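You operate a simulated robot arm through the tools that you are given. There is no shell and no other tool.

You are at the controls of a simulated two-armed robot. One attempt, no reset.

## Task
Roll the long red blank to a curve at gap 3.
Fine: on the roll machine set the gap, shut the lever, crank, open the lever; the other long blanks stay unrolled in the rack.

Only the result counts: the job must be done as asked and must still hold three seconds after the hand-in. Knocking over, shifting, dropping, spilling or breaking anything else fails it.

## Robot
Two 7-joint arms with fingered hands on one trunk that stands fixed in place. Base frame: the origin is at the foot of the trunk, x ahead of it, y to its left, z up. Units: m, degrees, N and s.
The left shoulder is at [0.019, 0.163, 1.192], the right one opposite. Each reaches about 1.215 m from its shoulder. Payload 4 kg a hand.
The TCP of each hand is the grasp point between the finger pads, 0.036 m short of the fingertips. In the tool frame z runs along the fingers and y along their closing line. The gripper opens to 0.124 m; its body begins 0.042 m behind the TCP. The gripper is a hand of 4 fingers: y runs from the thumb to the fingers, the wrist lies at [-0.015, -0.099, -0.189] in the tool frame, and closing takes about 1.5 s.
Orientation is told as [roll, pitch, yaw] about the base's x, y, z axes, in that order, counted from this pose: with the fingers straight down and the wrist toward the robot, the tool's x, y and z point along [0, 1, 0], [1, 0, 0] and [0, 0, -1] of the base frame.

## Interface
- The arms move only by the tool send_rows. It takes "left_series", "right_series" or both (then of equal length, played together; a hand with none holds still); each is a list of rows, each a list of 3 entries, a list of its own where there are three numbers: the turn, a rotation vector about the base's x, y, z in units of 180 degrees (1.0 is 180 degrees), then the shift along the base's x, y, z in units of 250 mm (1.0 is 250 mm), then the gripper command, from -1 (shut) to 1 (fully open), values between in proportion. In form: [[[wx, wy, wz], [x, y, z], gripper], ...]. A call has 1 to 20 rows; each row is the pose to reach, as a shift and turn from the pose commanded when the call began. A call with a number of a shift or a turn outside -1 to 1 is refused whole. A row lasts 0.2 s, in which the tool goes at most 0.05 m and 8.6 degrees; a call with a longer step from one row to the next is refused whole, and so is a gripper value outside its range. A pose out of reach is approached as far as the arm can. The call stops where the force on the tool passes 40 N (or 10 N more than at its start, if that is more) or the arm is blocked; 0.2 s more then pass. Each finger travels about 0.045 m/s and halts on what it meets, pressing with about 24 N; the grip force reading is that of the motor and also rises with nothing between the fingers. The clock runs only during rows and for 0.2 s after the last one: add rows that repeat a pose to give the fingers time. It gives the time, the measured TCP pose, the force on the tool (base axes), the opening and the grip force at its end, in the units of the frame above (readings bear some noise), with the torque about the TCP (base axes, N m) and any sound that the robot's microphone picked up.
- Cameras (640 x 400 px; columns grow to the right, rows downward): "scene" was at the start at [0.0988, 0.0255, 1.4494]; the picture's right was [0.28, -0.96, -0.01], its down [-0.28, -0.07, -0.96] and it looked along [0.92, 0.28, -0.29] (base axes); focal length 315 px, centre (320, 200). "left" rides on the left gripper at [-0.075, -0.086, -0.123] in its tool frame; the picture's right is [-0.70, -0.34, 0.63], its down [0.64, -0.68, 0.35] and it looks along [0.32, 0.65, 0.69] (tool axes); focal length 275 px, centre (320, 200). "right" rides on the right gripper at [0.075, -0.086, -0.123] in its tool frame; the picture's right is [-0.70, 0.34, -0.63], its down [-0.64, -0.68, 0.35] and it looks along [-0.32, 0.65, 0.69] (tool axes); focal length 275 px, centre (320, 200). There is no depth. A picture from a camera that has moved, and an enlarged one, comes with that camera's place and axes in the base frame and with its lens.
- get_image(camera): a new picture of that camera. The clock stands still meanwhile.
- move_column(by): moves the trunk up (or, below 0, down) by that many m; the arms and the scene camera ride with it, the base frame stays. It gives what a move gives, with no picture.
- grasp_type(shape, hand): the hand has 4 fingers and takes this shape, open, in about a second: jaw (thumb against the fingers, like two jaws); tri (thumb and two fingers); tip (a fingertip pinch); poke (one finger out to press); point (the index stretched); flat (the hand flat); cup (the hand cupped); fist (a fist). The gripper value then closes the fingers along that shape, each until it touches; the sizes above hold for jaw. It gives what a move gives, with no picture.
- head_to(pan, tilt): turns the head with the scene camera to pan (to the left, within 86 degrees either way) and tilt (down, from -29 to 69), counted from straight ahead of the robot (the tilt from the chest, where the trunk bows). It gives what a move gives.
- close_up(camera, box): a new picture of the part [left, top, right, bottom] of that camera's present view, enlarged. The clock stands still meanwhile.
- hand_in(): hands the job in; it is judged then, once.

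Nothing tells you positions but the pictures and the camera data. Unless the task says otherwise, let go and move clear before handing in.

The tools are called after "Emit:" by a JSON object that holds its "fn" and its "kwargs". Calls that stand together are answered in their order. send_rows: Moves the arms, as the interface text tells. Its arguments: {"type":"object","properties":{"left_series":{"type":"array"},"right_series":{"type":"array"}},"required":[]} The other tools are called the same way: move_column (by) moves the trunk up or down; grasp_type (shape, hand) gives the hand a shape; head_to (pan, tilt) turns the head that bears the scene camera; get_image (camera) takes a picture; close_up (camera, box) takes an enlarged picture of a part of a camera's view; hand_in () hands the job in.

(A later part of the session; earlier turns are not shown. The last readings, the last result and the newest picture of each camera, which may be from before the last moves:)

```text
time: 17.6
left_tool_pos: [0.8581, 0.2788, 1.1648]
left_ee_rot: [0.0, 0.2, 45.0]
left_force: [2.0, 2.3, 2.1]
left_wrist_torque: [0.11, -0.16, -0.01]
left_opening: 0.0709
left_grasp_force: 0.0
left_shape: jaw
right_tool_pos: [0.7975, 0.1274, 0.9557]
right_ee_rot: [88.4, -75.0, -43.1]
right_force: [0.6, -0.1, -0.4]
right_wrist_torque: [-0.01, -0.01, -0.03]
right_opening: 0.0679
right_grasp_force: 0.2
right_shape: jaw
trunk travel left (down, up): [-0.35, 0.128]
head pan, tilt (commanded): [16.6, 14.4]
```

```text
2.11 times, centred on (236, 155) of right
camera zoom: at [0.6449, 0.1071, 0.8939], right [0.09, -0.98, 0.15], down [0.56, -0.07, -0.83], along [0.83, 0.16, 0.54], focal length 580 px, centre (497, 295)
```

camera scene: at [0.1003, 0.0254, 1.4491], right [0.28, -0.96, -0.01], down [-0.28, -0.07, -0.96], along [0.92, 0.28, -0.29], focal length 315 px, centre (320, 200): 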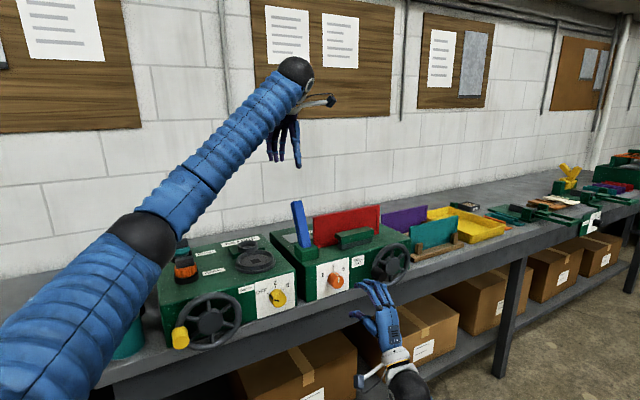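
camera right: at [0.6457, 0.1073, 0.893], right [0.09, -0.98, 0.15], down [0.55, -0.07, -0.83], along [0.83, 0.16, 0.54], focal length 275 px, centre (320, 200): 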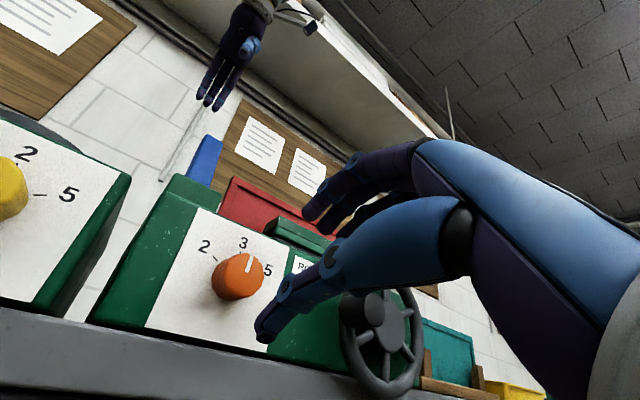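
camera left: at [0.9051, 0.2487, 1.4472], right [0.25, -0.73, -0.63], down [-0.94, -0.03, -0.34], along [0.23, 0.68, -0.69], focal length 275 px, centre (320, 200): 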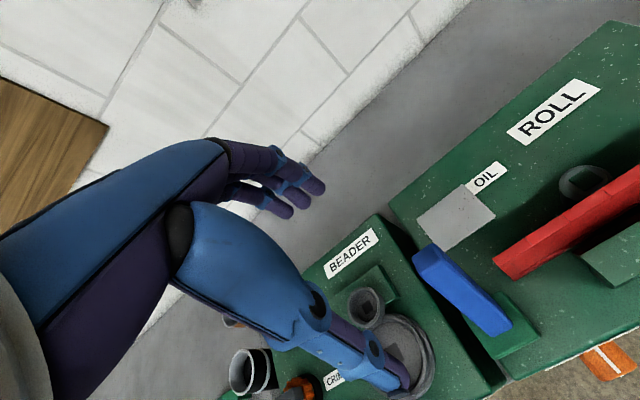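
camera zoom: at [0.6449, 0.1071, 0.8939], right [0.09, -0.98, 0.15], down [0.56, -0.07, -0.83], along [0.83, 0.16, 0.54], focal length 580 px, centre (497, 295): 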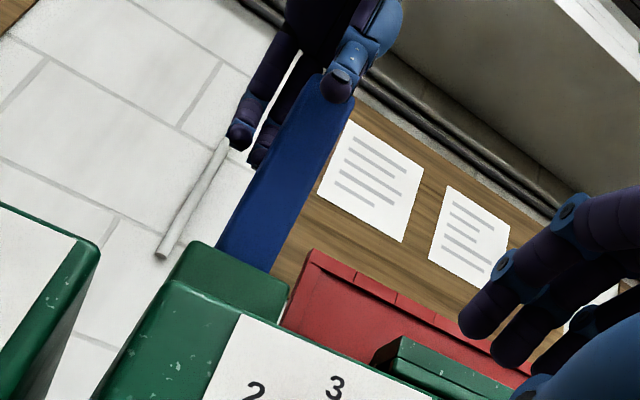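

The lever is past vertical and coming forward. I'll continue in small steps.

Emit:
{"fn": "send_rows", "kwargs": {"left_series": [[[0, 0, 0], [-0.028, -0.0285, -0.01], 0.1], [[0, 0, 0], [-0.056, -0.057, -0.02], 0.1], [[0, 0, 0], [-0.084, -0.0855, -0.03], 0.1], [[0, 0, 0], [-0.112, -0.114, -0.04], 0.1]]}}

Emit:
{"fn": "close_up", "kwargs": {"camera": "scene", "box": [240, 140, 400, 260]}}

Emit:
{"fn": "close_up", "kwargs": {"camera": "right", "box": [140, 0, 380, 250]}}

```text
time: 18.7
left_tool_pos: [0.835, 0.2551, 1.1603]
left_ee_rot: [-0.5, -0.4, 45.6]
left_force: [18.5, 17.8, 19.2]
left_wrist_torque: [1.3, -1.29, -0.02]
left_opening: 0.0872
left_grasp_force: 0.2
left_shape: jaw
right_tool_pos: [0.7999, 0.1292, 0.9543]
right_ee_rot: [87.9, -74.8, -42.8]
right_force: [-0.5, 0.9, -0.2]
right_wrist_torque: [0.0, -0.02, 0.0]
right_opening: 0.0679
right_grasp_force: 0.0
right_shape: jaw
trunk travel left (down, up): [-0.35, 0.128]
head pan, tilt (commanded): [16.6, 14.4]
stopped in row 4 (left hand): the force on the tool passed its limit at 43 N (the readings are from after the stop); the commanded pose is now the measured one
```

```text
3.33 times, centred on (320, 200) of scene
camera zoom: at [0.1001, 0.027, 1.4492], right [0.28, -0.96, -0.01], down [-0.28, -0.07, -0.96], along [0.92, 0.28, -0.29], focal length 1051 px, centre (320, 200)
```

zoom: 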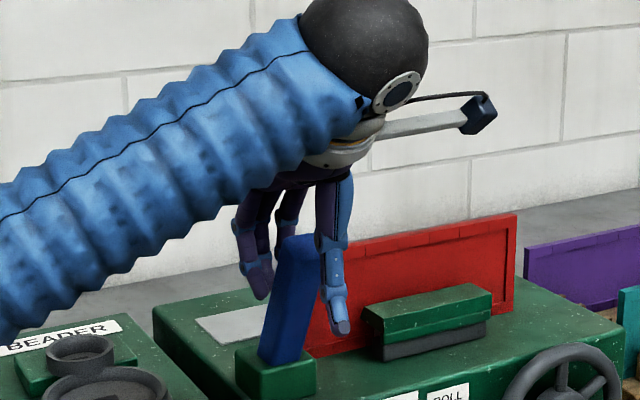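

```text
1.60 times, centred on (260, 125) of right
camera zoom: at [0.6458, 0.1079, 0.8933], right [0.09, -0.98, 0.15], down [0.55, -0.07, -0.83], along [0.83, 0.16, 0.54], focal length 440 px, centre (416, 320)
```

zoom: 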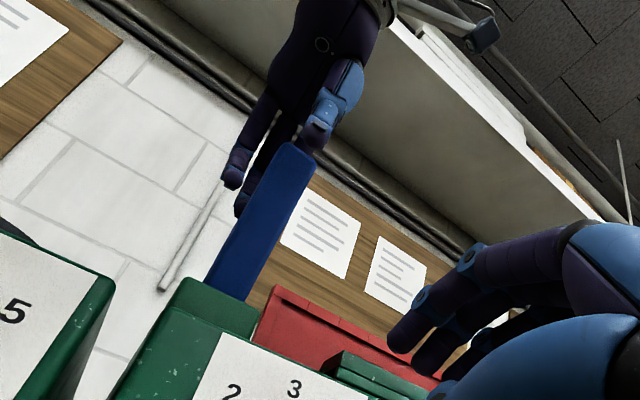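

The lever met its stop (43 N), leaning forward symmetrically to where it began: shut, and the roll cover has moved in toward the blank. I'll relax the left hand and check the lever stays, then lift clear.

Emit:
{"fn": "send_rows", "kwargs": {"left_series": [[[0, 0, 0], [0.028, 0.0285, 0], 0.2], [[0, 0, 0], [0.07, 0.071, 0], 0.3], [[0, 0, 0], [0.07, 0.071, 0], 0.4], [[0, 0, 0], [0.07, 0.071, 0], 0.4]]}}

Emit:
{"fn": "close_up", "kwargs": {"camera": "scene", "box": [240, 140, 400, 260]}}

Emit:
{"fn": "close_up", "kwargs": {"camera": "right", "box": [140, 0, 380, 250]}}

```text
time: 19.7
left_tool_pos: [0.8515, 0.2662, 1.1571]
left_ee_rot: [-0.3, -0.2, 45.2]
left_force: [-0.2, 0.6, 0.0]
left_wrist_torque: [-0.03, 0.01, 0.0]
left_opening: 0.0869
left_grasp_force: 0.1
left_shape: jaw
right_tool_pos: [0.7972, 0.1284, 0.9549]
right_ee_rot: [88.3, -74.9, -43.0]
right_force: [-0.8, -0.6, 0.1]
right_wrist_torque: [-0.02, 0.01, -0.04]
right_opening: 0.068
right_grasp_force: 0.1
right_shape: jaw
trunk travel left (down, up): [-0.35, 0.128]
head pan, tilt (commanded): [16.6, 14.4]
```

```text
3.33 times, centred on (320, 200) of scene
camera zoom: at [0.0992, 0.0255, 1.4493], right [0.28, -0.96, -0.01], down [-0.28, -0.07, -0.96], along [0.92, 0.28, -0.29], focal length 1051 px, centre (320, 200)
```

zoom: 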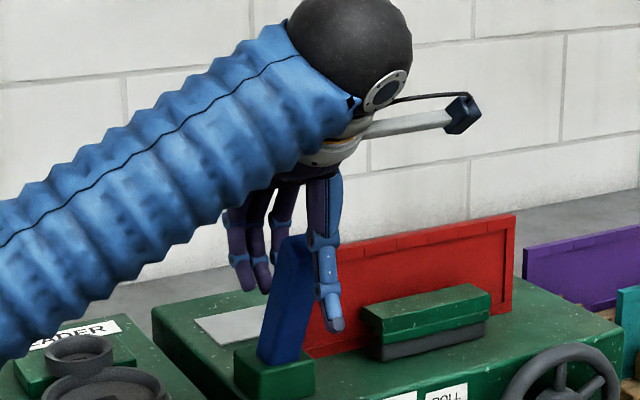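

```text
1.60 times, centred on (260, 125) of right
camera zoom: at [0.6451, 0.107, 0.8937], right [0.09, -0.98, 0.15], down [0.56, -0.07, -0.83], along [0.83, 0.16, 0.54], focal length 440 px, centre (416, 320)
```

zoom: 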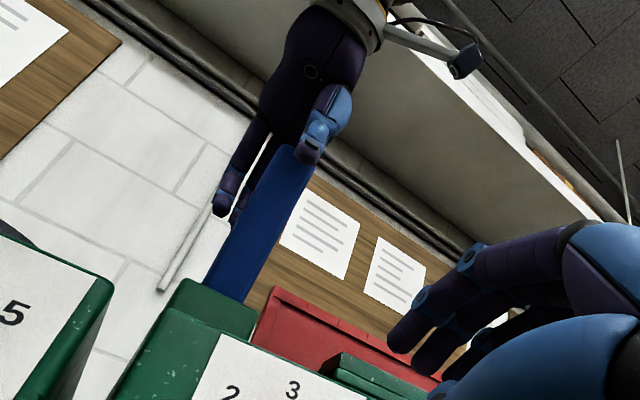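

The lever stays shut on its own. I'll lift the left hand clear above it, and look closely at the crank wheel.

Emit:
{"fn": "send_rows", "kwargs": {"left_series": [[[0, 0, 0], [0, 0, 0.12], 0.5], [[0, 0, 0], [0, 0, 0.24], 0.6], [[0, 0, 0], [0, 0, 0.36], 0.6], [[0, 0, 0], [0, 0, 0.48], 0.6]]}}

Emit:
{"fn": "close_up", "kwargs": {"camera": "scene", "box": [365, 235, 421, 295]}}

Emit:
{"fn": "close_up", "kwargs": {"camera": "right", "box": [310, 260, 470, 400]}}

Emit:
{"fn": "get_image", "kwargs": {"camera": "left"}}

Emit:
{"fn": "get_image", "kwargs": {"camera": "scene"}}

```text
time: 20.7
left_tool_pos: [0.8485, 0.2708, 1.2797]
left_ee_rot: [-0.3, -0.1, 45.2]
left_force: [-0.1, 0.3, -0.2]
left_wrist_torque: [-0.01, 0.02, -0.01]
left_opening: 0.099
left_grasp_force: 0.0
left_shape: jaw
right_tool_pos: [0.7968, 0.1284, 0.9551]
right_ee_rot: [88.4, -75.0, -43.3]
right_force: [0.8, 0.0, 1.1]
right_wrist_torque: [-0.03, 0.0, 0.01]
right_opening: 0.0681
right_grasp_force: 0.0
right_shape: jaw
trunk travel left (down, up): [-0.35, 0.128]
head pan, tilt (commanded): [16.6, 14.4]
```

```text
6.67 times, centred on (393, 265) of scene
camera zoom: at [0.0983, 0.0252, 1.4495], right [0.28, -0.96, -0.01], down [-0.28, -0.07, -0.96], along [0.92, 0.28, -0.29], focal length 2102 px, centre (-167, -233)
```

zoom: 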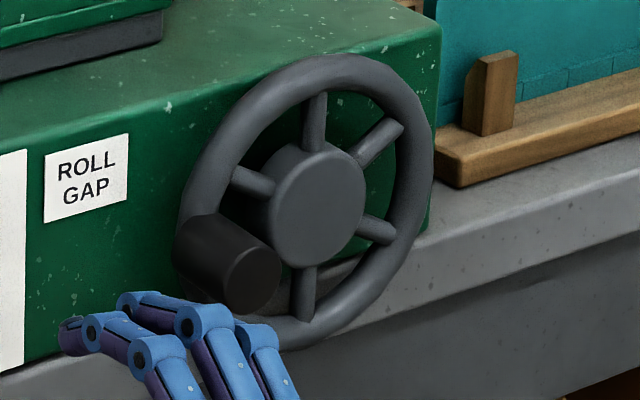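

```text
2.86 times, centred on (390, 330) of right
camera zoom: at [0.6446, 0.1069, 0.8943], right [0.09, -0.98, 0.15], down [0.56, -0.07, -0.83], along [0.83, 0.16, 0.54], focal length 786 px, centre (120, -171)
```

zoom: 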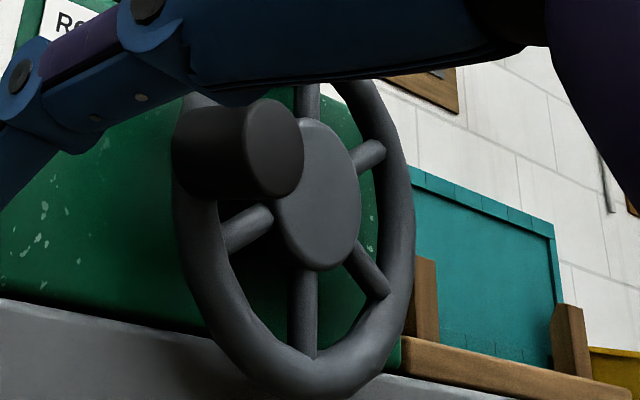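

```text
taken
camera left: at [0.8399, 0.1572, 1.4005], right [0.26, -0.73, -0.63], down [-0.94, -0.03, -0.35], along [0.24, 0.68, -0.69], focal length 275 px, centre (320, 200)
```

left: 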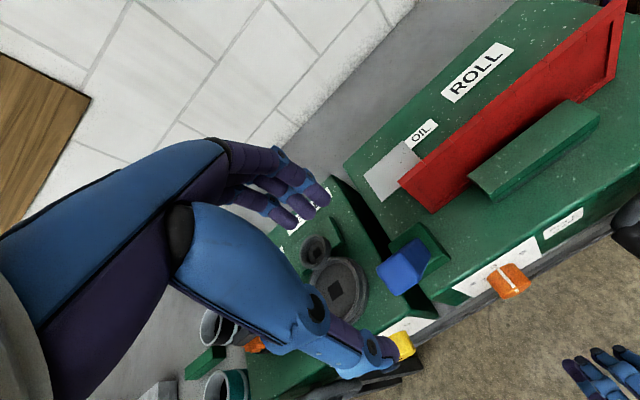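

```text
taken
camera scene: at [0.0983, 0.0252, 1.4495], right [0.28, -0.96, -0.01], down [-0.28, -0.07, -0.96], along [0.92, 0.28, -0.29], focal length 315 px, centre (320, 200)
```

scene: 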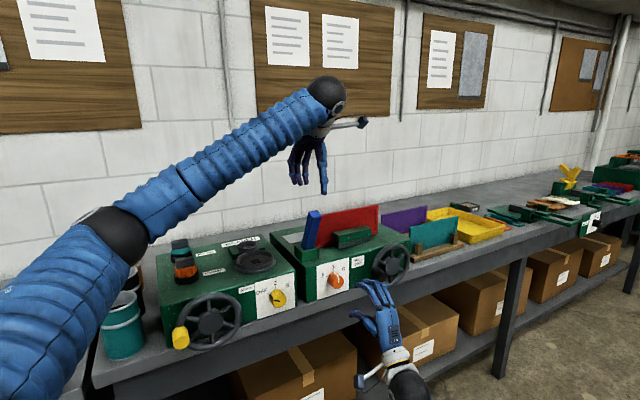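

The wheel hub sits about [1.02, 0.067, 0.957] and its handle is at 9 o'clock, tip near [0.944, 0.091, 0.959]. I'll move the right hand sideways to face the handle and turn it to a level grip.

Emit:
{"fn": "send_rows", "kwargs": {"right_series": [[[-0.0146, -0.0149, 0], [0.095, -0.09, 0.004], 0.1], [[-0.0292, -0.0297, 0], [0.19, -0.18, 0.008], 0.1], [[-0.0438, -0.0446, 0], [0.285, -0.271, 0.012], 0.1], [[-0.0584, -0.0594, 0], [0.378, -0.362, 0.016], 0.1]]}}

Emit:
{"fn": "get_image", "kwargs": {"camera": "right"}}

Emit:
{"fn": "close_up", "kwargs": {"camera": "scene", "box": [350, 220, 478, 300]}}

```text
time: 21.7
left_tool_pos: [0.85, 0.2698, 1.2769]
left_ee_rot: [-0.3, -0.2, 45.3]
left_force: [-0.3, -0.2, 0.1]
left_wrist_torque: [-0.04, -0.03, -0.04]
left_opening: 0.0988
left_grasp_force: 0.1
left_shape: jaw
right_tool_pos: [0.892, 0.0381, 0.9601]
right_ee_rot: [1.4, -89.6, 43.8]
right_force: [-0.2, 0.3, -0.4]
right_wrist_torque: [-0.02, -0.01, 0.02]
right_opening: 0.0676
right_grasp_force: 0.2
right_shape: jaw
trunk travel left (down, up): [-0.35, 0.128]
head pan, tilt (commanded): [16.6, 14.4]
```

```text
taken
camera right: at [0.7526, 0.0029, 0.8763], right [0.05, -0.94, 0.34], down [0.7, -0.21, -0.68], along [0.71, 0.27, 0.64], focal length 275 px, centre (320, 200)
```

right: 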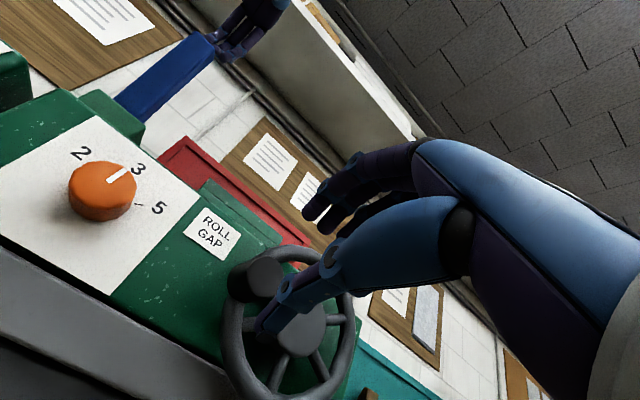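

```text
5.00 times, centred on (414, 260) of scene
camera zoom: at [0.0992, 0.0252, 1.4494], right [0.28, -0.96, -0.01], down [-0.28, -0.07, -0.96], along [0.92, 0.28, -0.29], focal length 1576 px, centre (-150, -100)
```

zoom: 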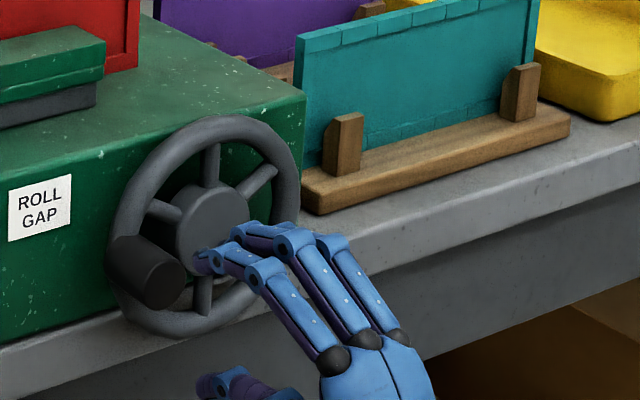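

Emit:
{"fn": "close_up", "kwargs": {"camera": "right", "box": [200, 220, 400, 400]}}

```text
2.22 times, centred on (300, 310) of right
camera zoom: at [0.7526, 0.0029, 0.8763], right [0.05, -0.94, 0.34], down [0.7, -0.21, -0.68], along [0.71, 0.27, 0.64], focal length 612 px, centre (364, -44)
```

zoom: 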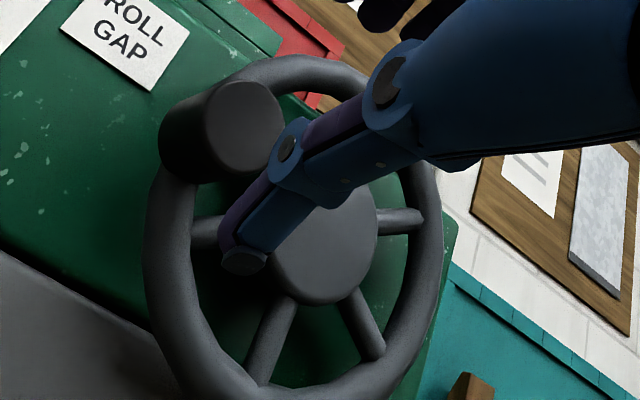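

The handle axis lines up with the hand to a few millimetres. I'll slide forward over the handle and look before closing.

Emit:
{"fn": "send_rows", "kwargs": {"right_series": [[[0, 0, 0], [0.065, 0.063, 0], 0.1], [[0, 0, 0], [0.13, 0.127, 0], 0.1], [[0, 0, 0], [0.195, 0.19, 0], 0.1]]}}

Emit:
{"fn": "close_up", "kwargs": {"camera": "right", "box": [200, 160, 440, 400]}}

Emit:
{"fn": "close_up", "kwargs": {"camera": "scene", "box": [350, 220, 478, 300]}}

```text
time: 22.5
left_tool_pos: [0.8494, 0.2703, 1.2772]
left_ee_rot: [-0.3, -0.3, 45.2]
left_force: [0.6, 0.3, -0.2]
left_wrist_torque: [0.04, 0.02, 0.03]
left_opening: 0.099
left_grasp_force: 0.1
left_shape: jaw
right_tool_pos: [0.9428, 0.0835, 0.9613]
right_ee_rot: [3.4, -89.6, 41.8]
right_force: [0.5, 0.2, 0.0]
right_wrist_torque: [-0.02, -0.02, 0.01]
right_opening: 0.0682
right_grasp_force: 0.1
right_shape: jaw
trunk travel left (down, up): [-0.35, 0.128]
head pan, tilt (commanded): [16.6, 14.4]
```

```text
1.67 times, centred on (320, 280) of right
camera zoom: at [0.8034, 0.0497, 0.8765], right [0.05, -0.94, 0.34], down [0.7, -0.21, -0.68], along [0.72, 0.27, 0.64], focal length 459 px, centre (320, 67)
```

zoom: 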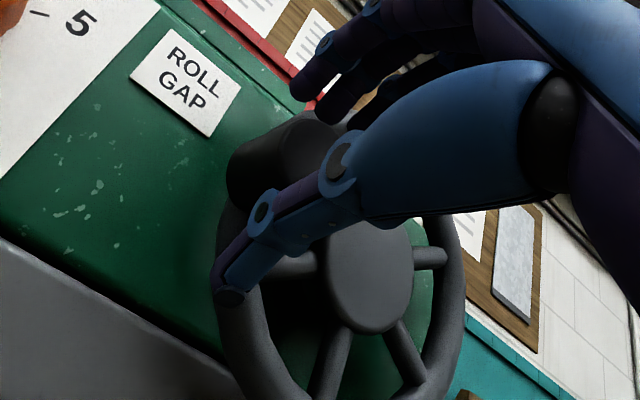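

```text
5.00 times, centred on (414, 260) of scene
camera zoom: at [0.0994, 0.0262, 1.4493], right [0.28, -0.96, -0.01], down [-0.28, -0.07, -0.96], along [0.92, 0.28, -0.29], focal length 1576 px, centre (-150, -100)
```

zoom: 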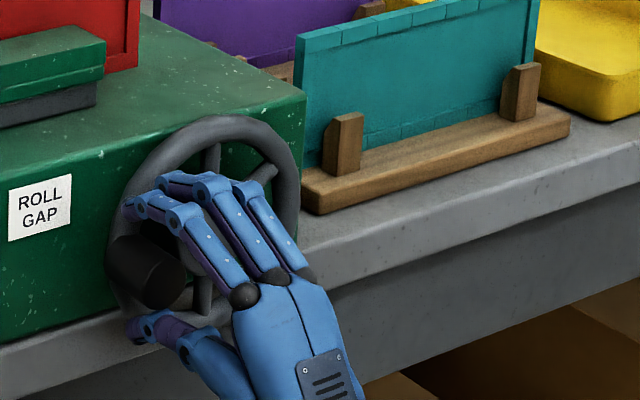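

Emit:
{"fn": "close_up", "kwargs": {"camera": "scene", "box": [365, 245, 421, 295]}}

Emit:
{"fn": "get_image", "kwargs": {"camera": "left"}}

```text
8.00 times, centred on (393, 270) of scene
camera zoom: at [0.0994, 0.0262, 1.4493], right [0.28, -0.96, -0.01], down [-0.28, -0.07, -0.96], along [0.92, 0.28, -0.29], focal length 2522 px, centre (-264, -360)
```

zoom: 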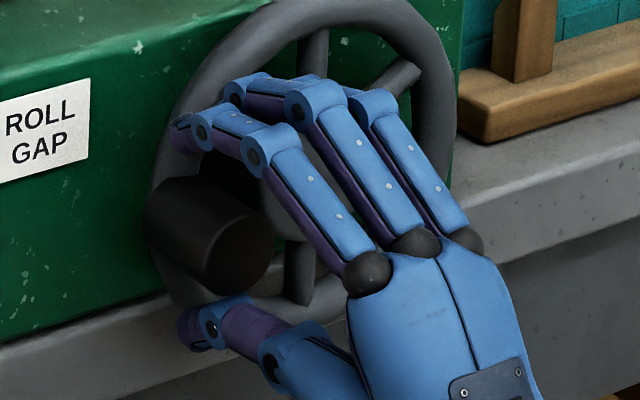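

```text
taken
camera left: at [0.8412, 0.1579, 1.3992], right [0.26, -0.73, -0.63], down [-0.94, -0.03, -0.35], along [0.24, 0.68, -0.69], focal length 275 px, centre (320, 200)
```

left: 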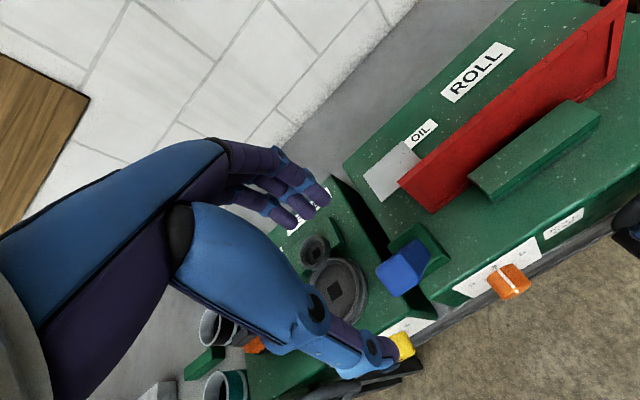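

The index finger sits right over the handle; shifting about 13 mm left lets index and middle straddle it as a V against the thumb. I'll shift and close.

Emit:
{"fn": "send_rows", "kwargs": {"right_series": [[[0, 0, 0], [-0.037, 0.0365, 0], 0.1], [[0, 0, 0], [-0.037, 0.0365, 0], -0.2], [[0, 0, 0], [-0.037, 0.0365, 0], -0.4], [[0, 0, 0], [-0.037, 0.0365, 0], -0.6], [[0, 0, 0], [-0.037, 0.0365, 0], -0.8], [[0, 0, 0], [-0.037, 0.0365, 0], -1], [[0, 0, 0], [-0.037, 0.0365, 0], -1]]}}

Emit:
{"fn": "close_up", "kwargs": {"camera": "scene", "box": [365, 245, 421, 295]}}

Emit:
{"fn": "close_up", "kwargs": {"camera": "right", "box": [200, 160, 440, 400]}}

```text
time: 24.1
left_tool_pos: [0.8479, 0.2725, 1.2771]
left_ee_rot: [-0.3, -0.2, 45.3]
left_force: [1.3, -0.6, -0.4]
left_wrist_torque: [-0.02, 0.01, -0.01]
left_opening: 0.0993
left_grasp_force: 0.0
left_shape: jaw
right_tool_pos: [0.9316, 0.0928, 0.9611]
right_ee_rot: [2.9, -89.8, 42.3]
right_force: [-10.5, 2.9, -1.4]
right_wrist_torque: [0.23, -0.3, 0.05]
right_opening: 0.017
right_grasp_force: 23.9
right_shape: jaw
trunk travel left (down, up): [-0.35, 0.128]
head pan, tilt (commanded): [16.6, 14.4]
```

```text
8.00 times, centred on (393, 270) of scene
camera zoom: at [0.0979, 0.0259, 1.4494], right [0.28, -0.96, -0.01], down [-0.28, -0.07, -0.96], along [0.92, 0.28, -0.29], focal length 2522 px, centre (-264, -360)
```

zoom: 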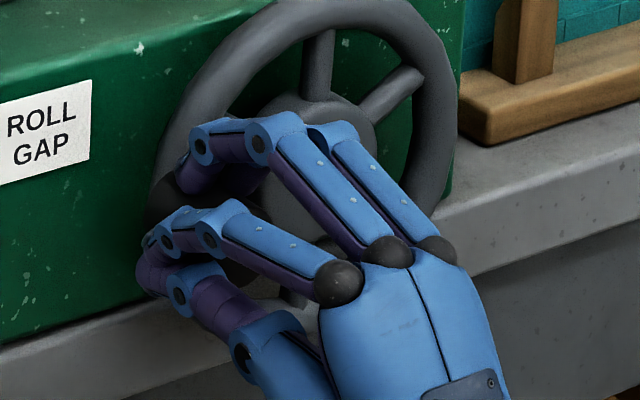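

```text
1.67 times, centred on (320, 280) of right
camera zoom: at [0.7931, 0.0587, 0.8774], right [0.05, -0.94, 0.34], down [0.7, -0.21, -0.68], along [0.71, 0.27, 0.65], focal length 459 px, centre (320, 67)
```

zoom: 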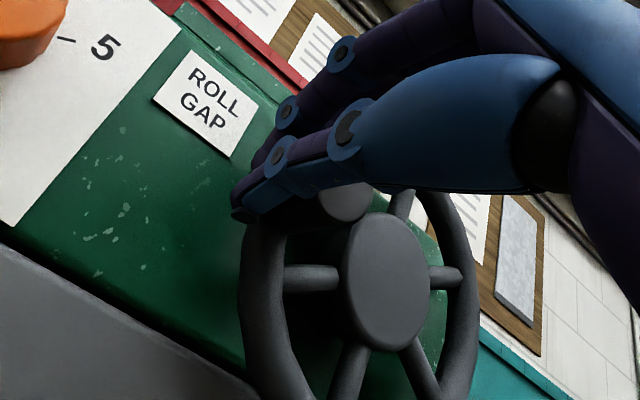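

The index slipped past the handle's left side, so the earlier centring was better. I'll reopen, shift back right, and close again.

Emit:
{"fn": "send_rows", "kwargs": {"right_series": [[[0, 0, 0], [0, 0, 0], -0.5], [[0, 0, 0], [0, 0, 0], 0.1], [[0, 0, 0], [0, 0, 0], 0.1], [[0, 0, 0], [0, 0, 0], 0.1], [[0, 0, 0], [0.035, -0.034, 0], 0.1], [[0, 0, 0], [0.035, -0.034, 0], -0.2], [[0, 0, 0], [0.035, -0.034, 0], -0.4], [[0, 0, 0], [0.035, -0.034, 0], -0.6], [[0, 0, 0], [0.035, -0.034, 0], -0.8], [[0, 0, 0], [0.035, -0.034, 0], -1], [[0, 0, 0], [0.035, -0.034, 0], -1]]}}

Emit:
{"fn": "close_up", "kwargs": {"camera": "scene", "box": [365, 245, 421, 295]}}

Emit:
{"fn": "close_up", "kwargs": {"camera": "right", "box": [200, 160, 440, 400]}}

```text
time: 26.5
left_tool_pos: [0.8495, 0.2697, 1.2775]
left_ee_rot: [-0.3, -0.3, 45.2]
left_force: [-0.3, 0.0, -1.2]
left_wrist_torque: [-0.01, -0.03, 0.01]
left_opening: 0.0992
left_grasp_force: 0.1
left_shape: jaw
right_tool_pos: [0.9412, 0.0865, 0.9602]
right_ee_rot: [8.5, -89.7, 36.7]
right_force: [-1.7, 0.7, -4.0]
right_wrist_torque: [0.31, -0.31, 0.0]
right_opening: 0.041
right_grasp_force: 24.4
right_shape: jaw
trunk travel left (down, up): [-0.35, 0.128]
head pan, tilt (commanded): [16.6, 14.4]
```

```text
8.00 times, centred on (393, 270) of scene
camera zoom: at [0.0991, 0.0257, 1.4493], right [0.28, -0.96, -0.01], down [-0.28, -0.07, -0.96], along [0.92, 0.28, -0.29], focal length 2522 px, centre (-264, -360)
```

zoom: 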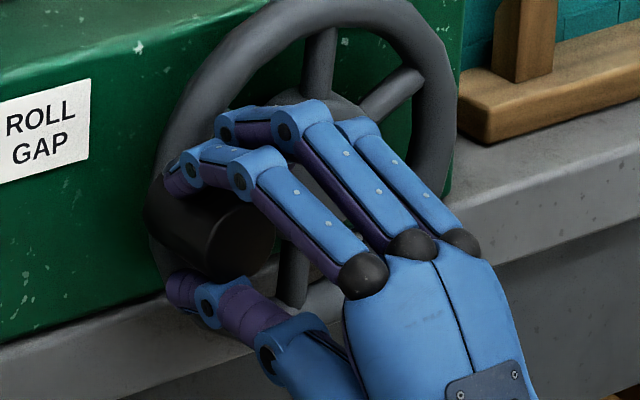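

```text
1.67 times, centred on (320, 280) of right
camera zoom: at [0.8026, 0.051, 0.8759], right [0.05, -0.94, 0.34], down [0.7, -0.21, -0.68], along [0.72, 0.27, 0.64], focal length 459 px, centre (320, 67)
```

zoom: 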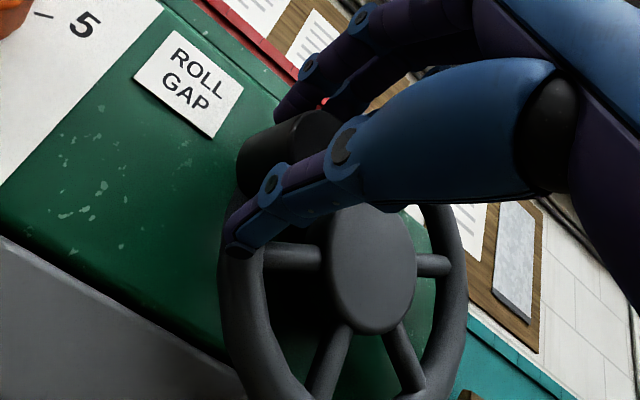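

Good grip now: index and middle over the handle, thumb under. I'll crank clockwise a short arc first and check the forces and picture.

Emit:
{"fn": "send_rows", "kwargs": {"right_series": [[[0, 0, 0], [0.0017, -0.0016, 0.0355], -1], [[0, 0, 0], [0.0066, -0.0065, 0.0704], -1], [[0, 0, 0], [0.0148, -0.0145, 0.1041], -1], [[0, 0, 0], [0.026, -0.0255, 0.136], -1], [[0, 0, 0], [0.0401, -0.0394, 0.1656], -1], [[0, 0, 0], [0.0568, -0.0559, 0.1923], -1]]}}

Emit:
{"fn": "close_up", "kwargs": {"camera": "scene", "box": [350, 220, 430, 295]}}

Emit:
{"fn": "close_up", "kwargs": {"camera": "right", "box": [200, 160, 440, 400]}}

```text
time: 27.9
left_tool_pos: [0.8497, 0.271, 1.2786]
left_ee_rot: [-0.3, -0.2, 45.1]
left_force: [0.4, -0.5, -0.4]
left_wrist_torque: [0.0, 0.02, 0.0]
left_opening: 0.0992
left_grasp_force: 0.0
left_shape: jaw
right_tool_pos: [0.9556, 0.0727, 1.0083]
right_ee_rot: [2.2, -89.8, 43.0]
right_force: [-6.6, 2.1, 1.3]
right_wrist_torque: [0.33, -0.12, -0.02]
right_opening: 0.0343
right_grasp_force: 24.0
right_shape: jaw
trunk travel left (down, up): [-0.35, 0.128]
head pan, tilt (commanded): [16.6, 14.4]
```

```text
5.33 times, centred on (390, 258) of scene
camera zoom: at [0.098, 0.0257, 1.4496], right [0.28, -0.96, -0.01], down [-0.28, -0.07, -0.96], along [0.92, 0.28, -0.29], focal length 1681 px, centre (-53, -107)
```

zoom: 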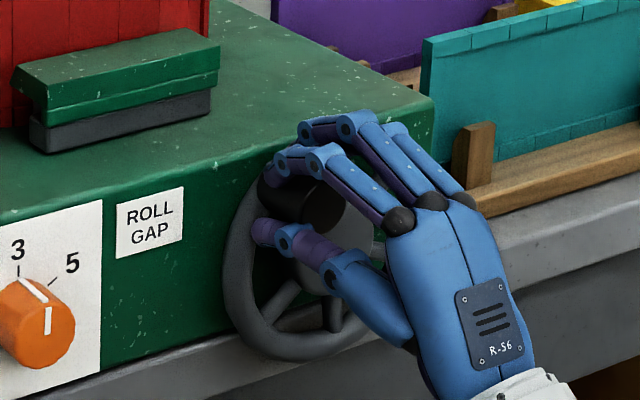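

```text
1.67 times, centred on (320, 280) of right
camera zoom: at [0.8169, 0.0379, 0.9249], right [0.05, -0.94, 0.34], down [0.7, -0.21, -0.68], along [0.71, 0.27, 0.65], focal length 459 px, centre (320, 67)
```

zoom: 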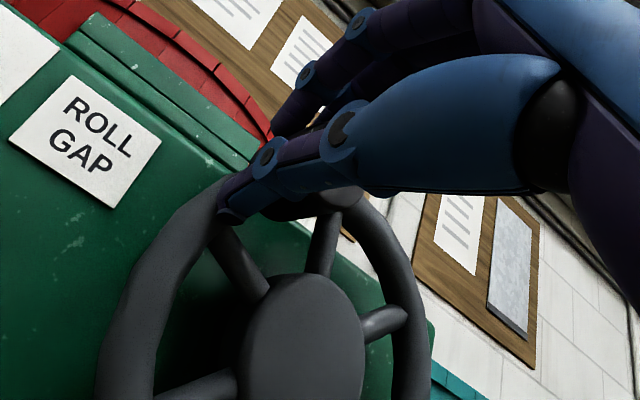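

The wheel turns easily, and the red blank already seems to be bending. I'll look at the blank.

Emit:
{"fn": "close_up", "kwargs": {"camera": "scene", "box": [280, 170, 440, 270]}}

Emit:
{"fn": "get_image", "kwargs": {"camera": "left"}}

Emit:
{"fn": "get_image", "kwargs": {"camera": "right"}}

```text
4.00 times, centred on (360, 220) of scene
camera zoom: at [0.098, 0.0257, 1.4496], right [0.28, -0.96, -0.01], down [-0.28, -0.07, -0.96], along [0.92, 0.28, -0.29], focal length 1261 px, centre (160, 120)
```

zoom: 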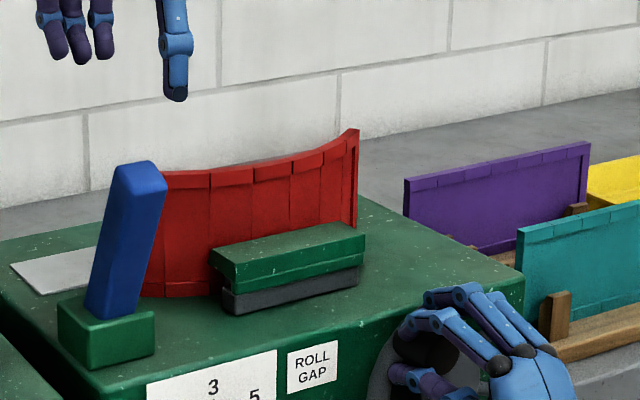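

```text
taken
camera left: at [0.8397, 0.1578, 1.4004], right [0.26, -0.73, -0.63], down [-0.94, -0.03, -0.35], along [0.24, 0.68, -0.69], focal length 275 px, centre (320, 200)
```

left: 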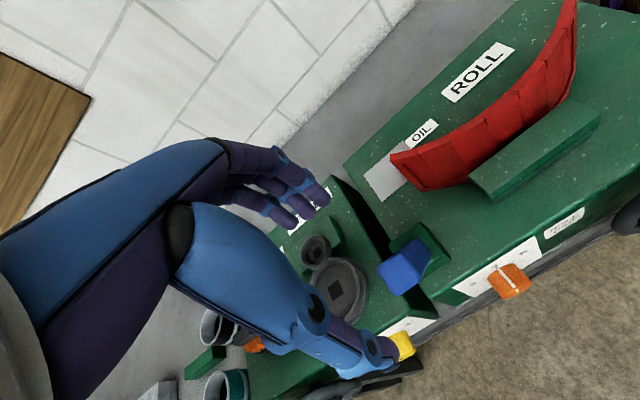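

```text
taken
camera right: at [0.8169, 0.0379, 0.9249], right [0.05, -0.94, 0.34], down [0.7, -0.21, -0.68], along [0.71, 0.27, 0.65], focal length 275 px, centre (320, 200)
```

right: 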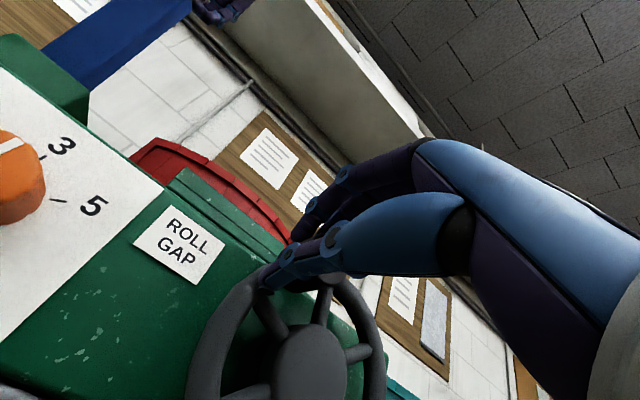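

The blank curves evenly as the crank turns, ends going to the back and clear of the lever. I'll continue cranking to 12 o'clock and compare the curve.

Emit:
{"fn": "send_rows", "kwargs": {"right_series": [[[0, 0, 0], [0.0213, -0.0209, 0.0298], -1], [[0, 0, 0], [0.043, -0.0423, 0.0502], -1], [[0, 0, 0], [0.0664, -0.0653, 0.0664], -1], [[0, 0, 0], [0.0911, -0.0896, 0.0781], -1], [[0, 0, 0], [0.1168, -0.1148, 0.0853], -1], [[0, 0, 0], [0.1428, -0.1404, 0.0877], -1]]}}

Emit:
{"fn": "close_up", "kwargs": {"camera": "scene", "box": [280, 170, 440, 270]}}

Emit:
{"fn": "get_image", "kwargs": {"camera": "left"}}

Emit:
{"fn": "close_up", "kwargs": {"camera": "right", "box": [200, 160, 440, 400]}}

```text
time: 29.3
left_tool_pos: [0.8497, 0.2711, 1.277]
left_ee_rot: [-0.3, -0.3, 45.2]
left_force: [-0.3, -0.7, 0.5]
left_wrist_torque: [0.01, -0.03, 0.01]
left_opening: 0.099
left_grasp_force: 0.0
left_shape: jaw
right_tool_pos: [0.9906, 0.0347, 1.028]
right_ee_rot: [6.8, -89.7, 38.2]
right_force: [-1.3, 3.3, 0.5]
right_wrist_torque: [0.01, -0.01, 0.04]
right_opening: 0.021
right_grasp_force: 23.9
right_shape: jaw
trunk travel left (down, up): [-0.35, 0.128]
head pan, tilt (commanded): [16.6, 14.4]
```

```text
4.00 times, centred on (360, 220) of scene
camera zoom: at [0.0989, 0.0256, 1.4494], right [0.28, -0.96, -0.01], down [-0.28, -0.07, -0.96], along [0.92, 0.28, -0.29], focal length 1261 px, centre (160, 120)
```

zoom: 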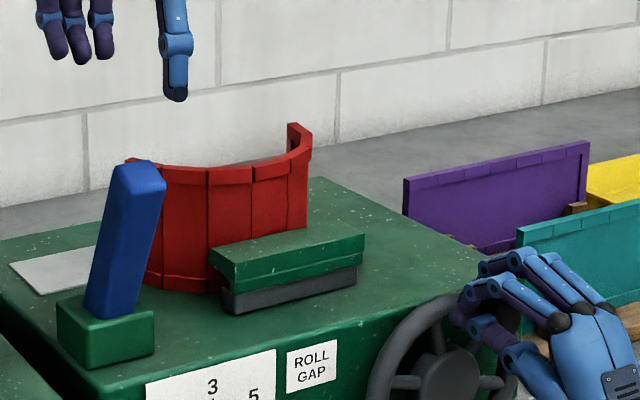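

```text
taken
camera left: at [0.8406, 0.1575, 1.3997], right [0.26, -0.73, -0.63], down [-0.94, -0.03, -0.35], along [0.24, 0.68, -0.69], focal length 275 px, centre (320, 200)
```

left: 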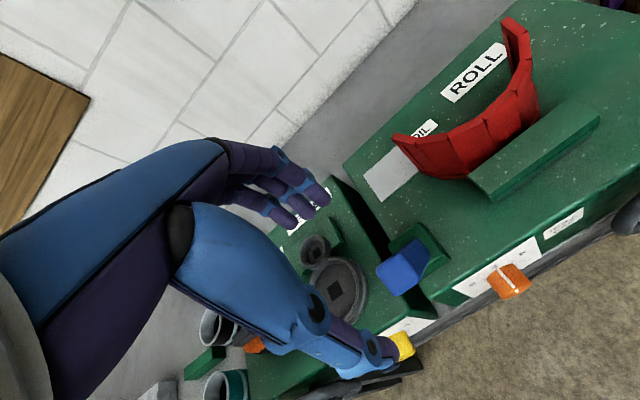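

```text
1.67 times, centred on (320, 280) of right
camera zoom: at [0.8518, 0.0002, 0.9451], right [0.05, -0.94, 0.34], down [0.7, -0.21, -0.68], along [0.72, 0.27, 0.64], focal length 459 px, centre (320, 67)
```

zoom: 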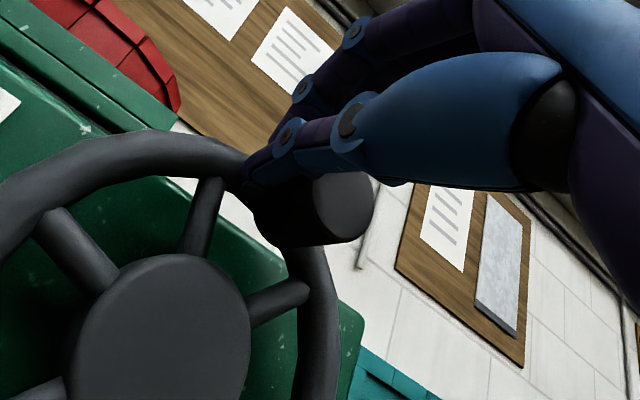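

The curve is growing with the crank, but the handle has worked loose to the right of thumb and index. I'll look at the wheel and regrip.

Emit:
{"fn": "close_up", "kwargs": {"camera": "scene", "box": [365, 220, 445, 295]}}

Emit:
{"fn": "get_image", "kwargs": {"camera": "right"}}

```text
5.33 times, centred on (405, 258) of scene
camera zoom: at [0.0989, 0.0256, 1.4494], right [0.28, -0.96, -0.01], down [-0.28, -0.07, -0.96], along [0.92, 0.28, -0.29], focal length 1681 px, centre (-133, -107)
```

zoom: 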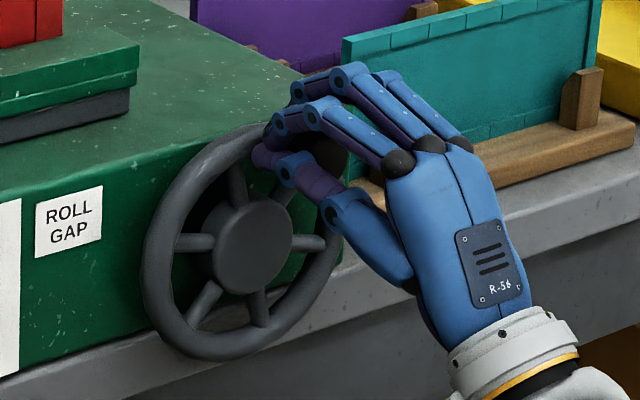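

```text
taken
camera right: at [0.8518, 0.0002, 0.9451], right [0.05, -0.94, 0.34], down [0.7, -0.21, -0.68], along [0.72, 0.27, 0.64], focal length 275 px, centre (320, 200)
```

right: 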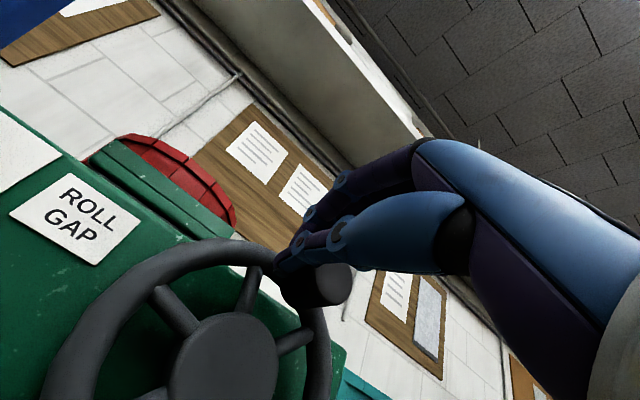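

The handle is now just past 12 o'clock, about 17 mm right of my grip. I'll open, re-centre on it with the hand tilted 30° so the fingers press along the coming downward arc, and close again.

Emit:
{"fn": "send_rows", "kwargs": {"right_series": [[[0, 0, 0], [0, 0, 0], -0.4], [[0, 0, 0], [0, 0, 0], 0.1], [[0, 0, 0], [0, 0, 0], 0.1], [[0, 0, 0], [0.0214, -0.021, -0.018], 0.1], [[-0.0292, -0.0297, 0], [0.0428, -0.0421, -0.036], 0.1], [[-0.0584, -0.0594, 0], [0.0428, -0.0421, -0.036], 0.1], [[-0.0876, -0.0891, 0], [0.0428, -0.0421, -0.036], 0.1], [[-0.1168, -0.1188, 0], [0.0428, -0.0421, -0.036], 0.1]]}}

Emit:
{"fn": "close_up", "kwargs": {"camera": "scene", "box": [365, 220, 445, 295]}}

Emit:
{"fn": "get_image", "kwargs": {"camera": "right"}}

```text
time: 31.1
left_tool_pos: [0.8494, 0.2713, 1.2786]
left_ee_rot: [-0.3, -0.3, 45.2]
left_force: [0.3, -0.2, -1.0]
left_wrist_torque: [0.04, 0.03, 0.0]
left_opening: 0.0988
left_grasp_force: 0.0
left_shape: jaw
right_tool_pos: [1.0023, 0.0255, 1.0208]
right_ee_rot: [-89.8, -59.9, 134.7]
right_force: [0.2, -0.5, -0.9]
right_wrist_torque: [0.01, 0.02, 0.01]
right_opening: 0.068
right_grasp_force: 0.1
right_shape: jaw
trunk travel left (down, up): [-0.35, 0.128]
head pan, tilt (commanded): [16.6, 14.4]
```

```text
5.33 times, centred on (405, 258) of scene
camera zoom: at [0.0988, 0.0255, 1.4494], right [0.28, -0.96, -0.01], down [-0.28, -0.07, -0.96], along [0.92, 0.28, -0.29], focal length 1681 px, centre (-133, -107)
```

zoom: 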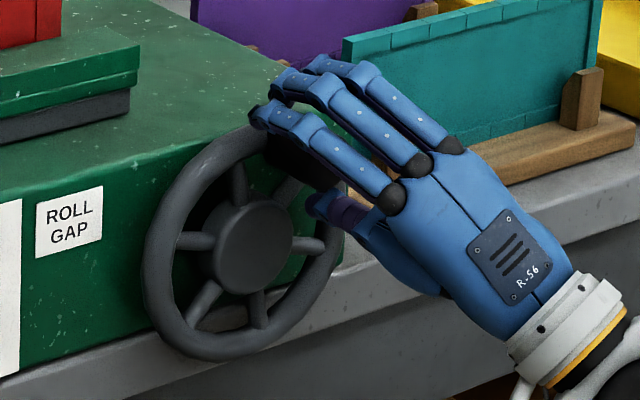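

```text
taken
camera right: at [0.9002, -0.0459, 0.9096], right [-0.14, -0.75, 0.64], down [0.88, -0.39, -0.27], along [0.45, 0.53, 0.72], focal length 275 px, centre (320, 200)
```

right: 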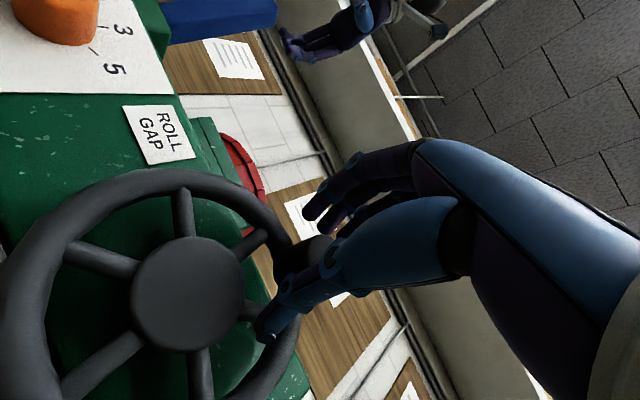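

The handle sits between fingers and thumb. I'll close and check the grip.

Emit:
{"fn": "send_rows", "kwargs": {"right_series": [[[0, 0, 0], [0, 0, 0], -0.2], [[0, 0, 0], [0, 0, 0], -0.4], [[0, 0, 0], [0, 0, 0], -0.6], [[0, 0, 0], [0, 0, 0], -0.8], [[0, 0, 0], [0, 0, 0], -1], [[0, 0, 0], [0, 0, 0], -1]]}}

Emit:
{"fn": "close_up", "kwargs": {"camera": "scene", "box": [365, 220, 445, 295]}}

Emit:
{"fn": "close_up", "kwargs": {"camera": "right", "box": [160, 140, 400, 380]}}

```text
time: 32.5
left_tool_pos: [0.8501, 0.2704, 1.2775]
left_ee_rot: [-0.2, -0.3, 45.1]
left_force: [0.4, -0.3, 0.2]
left_wrist_torque: [-0.03, 0.01, -0.02]
left_opening: 0.0989
left_grasp_force: 0.0
left_shape: jaw
right_tool_pos: [1.0026, 0.0258, 1.0194]
right_ee_rot: [-89.7, -60.0, 134.6]
right_force: [-1.5, 0.8, -7.5]
right_wrist_torque: [0.18, -0.29, 0.27]
right_opening: 0.038
right_grasp_force: 23.8
right_shape: jaw
trunk travel left (down, up): [-0.35, 0.128]
head pan, tilt (commanded): [16.6, 14.4]
```

```text
5.33 times, centred on (405, 258) of scene
camera zoom: at [0.0996, 0.0255, 1.4492], right [0.28, -0.96, -0.01], down [-0.28, -0.07, -0.96], along [0.92, 0.28, -0.29], focal length 1681 px, centre (-133, -107)
```

zoom: 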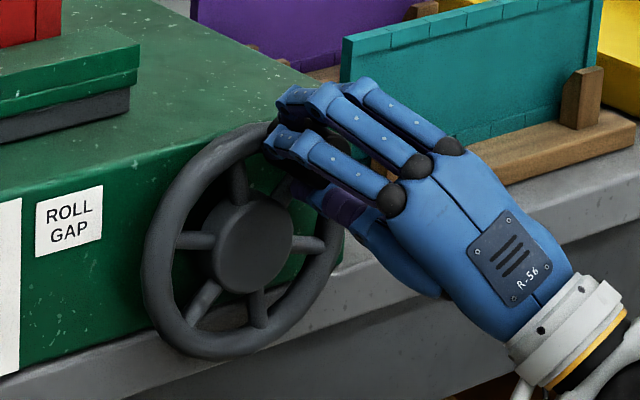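

```text
1.67 times, centred on (280, 260) of right
camera zoom: at [0.9004, -0.0459, 0.9082], right [-0.14, -0.75, 0.64], down [0.88, -0.39, -0.27], along [0.46, 0.53, 0.72], focal length 459 px, centre (387, 100)
```

zoom: 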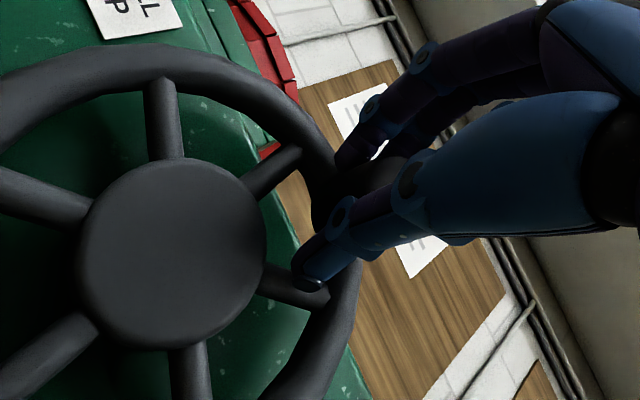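

Firm grip again at 0.038 m. I'll crank another 45° clockwise and compare the curve.

Emit:
{"fn": "send_rows", "kwargs": {"right_series": [[[0, 0, 0], [0.0234, -0.023, -0.0108], -1], [[0, 0, 0], [0.0456, -0.0449, -0.026], -1], [[0, 0, 0], [0.0662, -0.0651, -0.0448], -1], [[0, 0, 0], [0.085, -0.0836, -0.0672], -1], [[0, 0, 0], [0.1012, -0.0995, -0.0932], -1], [[0, 0, 0], [0.1152, -0.1133, -0.1216], -1]]}}

Emit:
{"fn": "close_up", "kwargs": {"camera": "scene", "box": [280, 170, 440, 290]}}

Emit:
{"fn": "get_image", "kwargs": {"camera": "left"}}

Emit:
{"fn": "get_image", "kwargs": {"camera": "right"}}

```text
time: 33.9
left_tool_pos: [0.8469, 0.271, 1.2784]
left_ee_rot: [-0.5, -0.1, 45.2]
left_force: [1.0, -0.1, 0.4]
left_wrist_torque: [0.02, 0.01, 0.01]
left_opening: 0.0992
left_grasp_force: 0.0
left_shape: jaw
right_tool_pos: [1.0295, -0.0006, 0.9917]
right_ee_rot: [-89.9, -60.0, 135.0]
right_force: [-3.7, 8.4, 8.0]
right_wrist_torque: [0.97, -0.26, -0.12]
right_opening: 0.0316
right_grasp_force: 24.3
right_shape: jaw
trunk travel left (down, up): [-0.35, 0.128]
head pan, tilt (commanded): [16.6, 14.4]
```

```text
3.33 times, centred on (360, 230) of scene
camera zoom: at [0.0977, 0.0263, 1.4496], right [0.28, -0.96, -0.01], down [-0.28, -0.07, -0.96], along [0.92, 0.28, -0.29], focal length 1051 px, centre (187, 100)
```

zoom: 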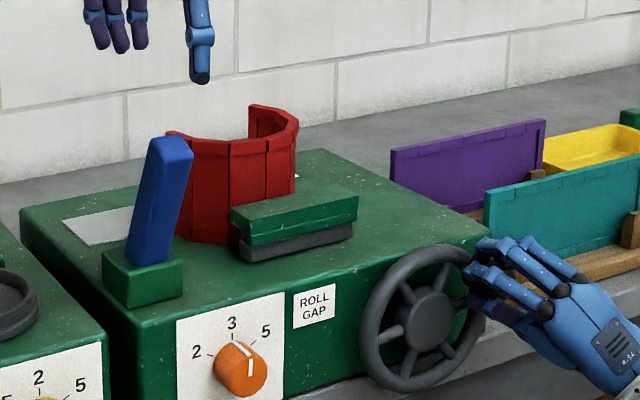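

```text
taken
camera left: at [0.8394, 0.1586, 1.4006], right [0.26, -0.73, -0.63], down [-0.94, -0.03, -0.35], along [0.24, 0.68, -0.69], focal length 275 px, centre (320, 200)
```

left: 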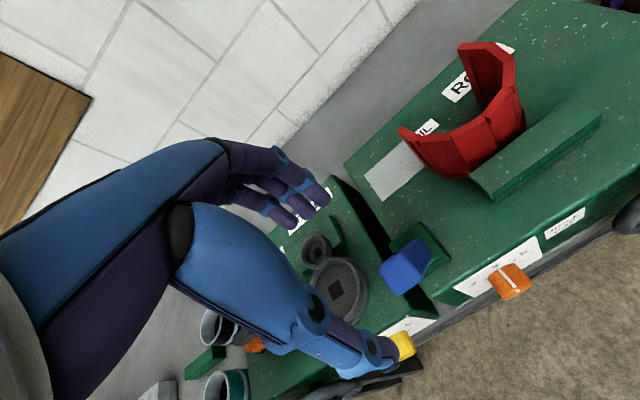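

```text
taken
camera right: at [0.9282, -0.0724, 0.8812], right [-0.14, -0.76, 0.64], down [0.88, -0.39, -0.27], along [0.45, 0.53, 0.72], focal length 275 px, centre (320, 200)
```

right: 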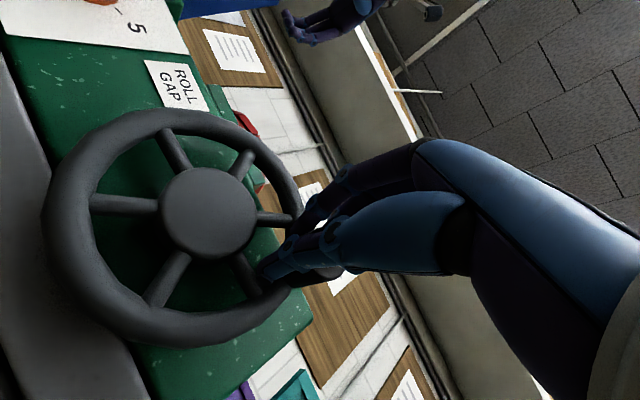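

The curve keeps tightening with the crank and hasn't levelled off yet; the dial still reads 3 and the lever is shut. I'll crank on another 45°.

Emit:
{"fn": "send_rows", "kwargs": {"right_series": [[[0, 0, 0], [0.0111, -0.0109, -0.0308], -1], [[0, 0, 0], [0.0191, -0.0188, -0.0636], -1], [[0, 0, 0], [0.0242, -0.0238, -0.0972], -1], [[0, 0, 0], [0.026, -0.0255, -0.1316], -1], [[0, 0, 0], [0.0245, -0.0241, -0.1664], -1], [[0, 0, 0], [0.02, -0.0196, -0.2], -1]]}}

Emit:
{"fn": "close_up", "kwargs": {"camera": "scene", "box": [280, 170, 440, 290]}}

Emit:
{"fn": "close_up", "kwargs": {"camera": "left", "box": [340, 0, 640, 240]}}

Emit:
{"fn": "get_image", "kwargs": {"camera": "right"}}

```text
time: 35.3
left_tool_pos: [0.8488, 0.2697, 1.2781]
left_ee_rot: [-0.3, -0.2, 45.2]
left_force: [0.0, -0.4, 0.5]
left_wrist_torque: [0.03, -0.02, 0.01]
left_opening: 0.0991
left_grasp_force: 0.0
left_shape: jaw
right_tool_pos: [1.0384, -0.0099, 0.9484]
right_ee_rot: [-90.5, -60.2, 135.2]
right_force: [6.6, -4.0, 13.1]
right_wrist_torque: [0.69, -0.02, -0.29]
right_opening: 0.0214
right_grasp_force: 23.9
right_shape: jaw
trunk travel left (down, up): [-0.35, 0.128]
head pan, tilt (commanded): [16.6, 14.4]
stopped in row 6 (right hand): the force on the tool passed its limit at 45 N (the readings are from after the stop); the commanded pose is now the measured one
```

```text
3.33 times, centred on (360, 230) of scene
camera zoom: at [0.0982, 0.0255, 1.4492], right [0.28, -0.96, -0.01], down [-0.28, -0.07, -0.96], along [0.92, 0.28, -0.29], focal length 1051 px, centre (187, 100)
```

zoom: 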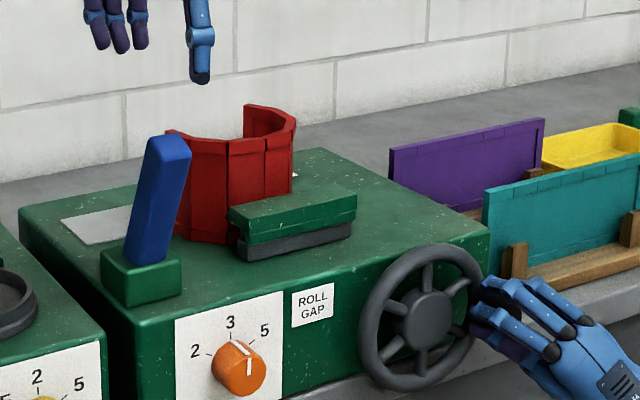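

```text
1.67 times, centred on (490, 120) of left
camera zoom: at [0.8399, 0.1571, 1.3998], right [0.26, -0.73, -0.63], down [-0.94, -0.03, -0.35], along [0.24, 0.68, -0.69], focal length 459 px, centre (37, 333)
```

zoom: 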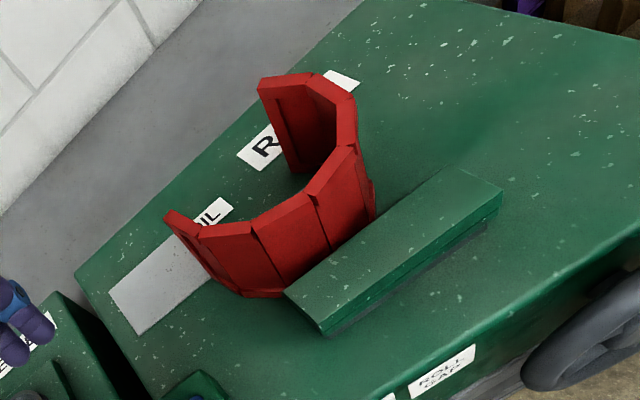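

```text
taken
camera right: at [0.9359, -0.0817, 0.8368], right [-0.15, -0.76, 0.64], down [0.88, -0.39, -0.27], along [0.45, 0.52, 0.72], focal length 275 px, centre (320, 200)
```

right: 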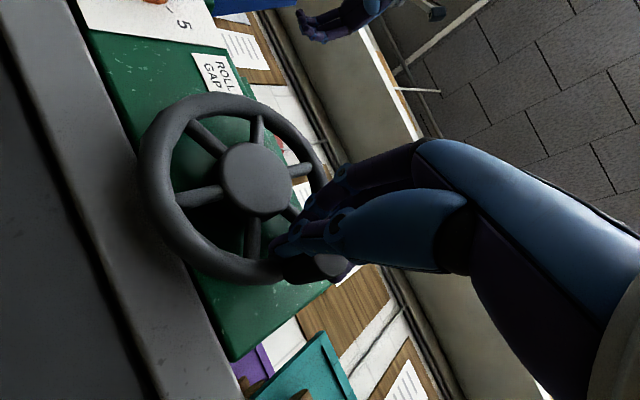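

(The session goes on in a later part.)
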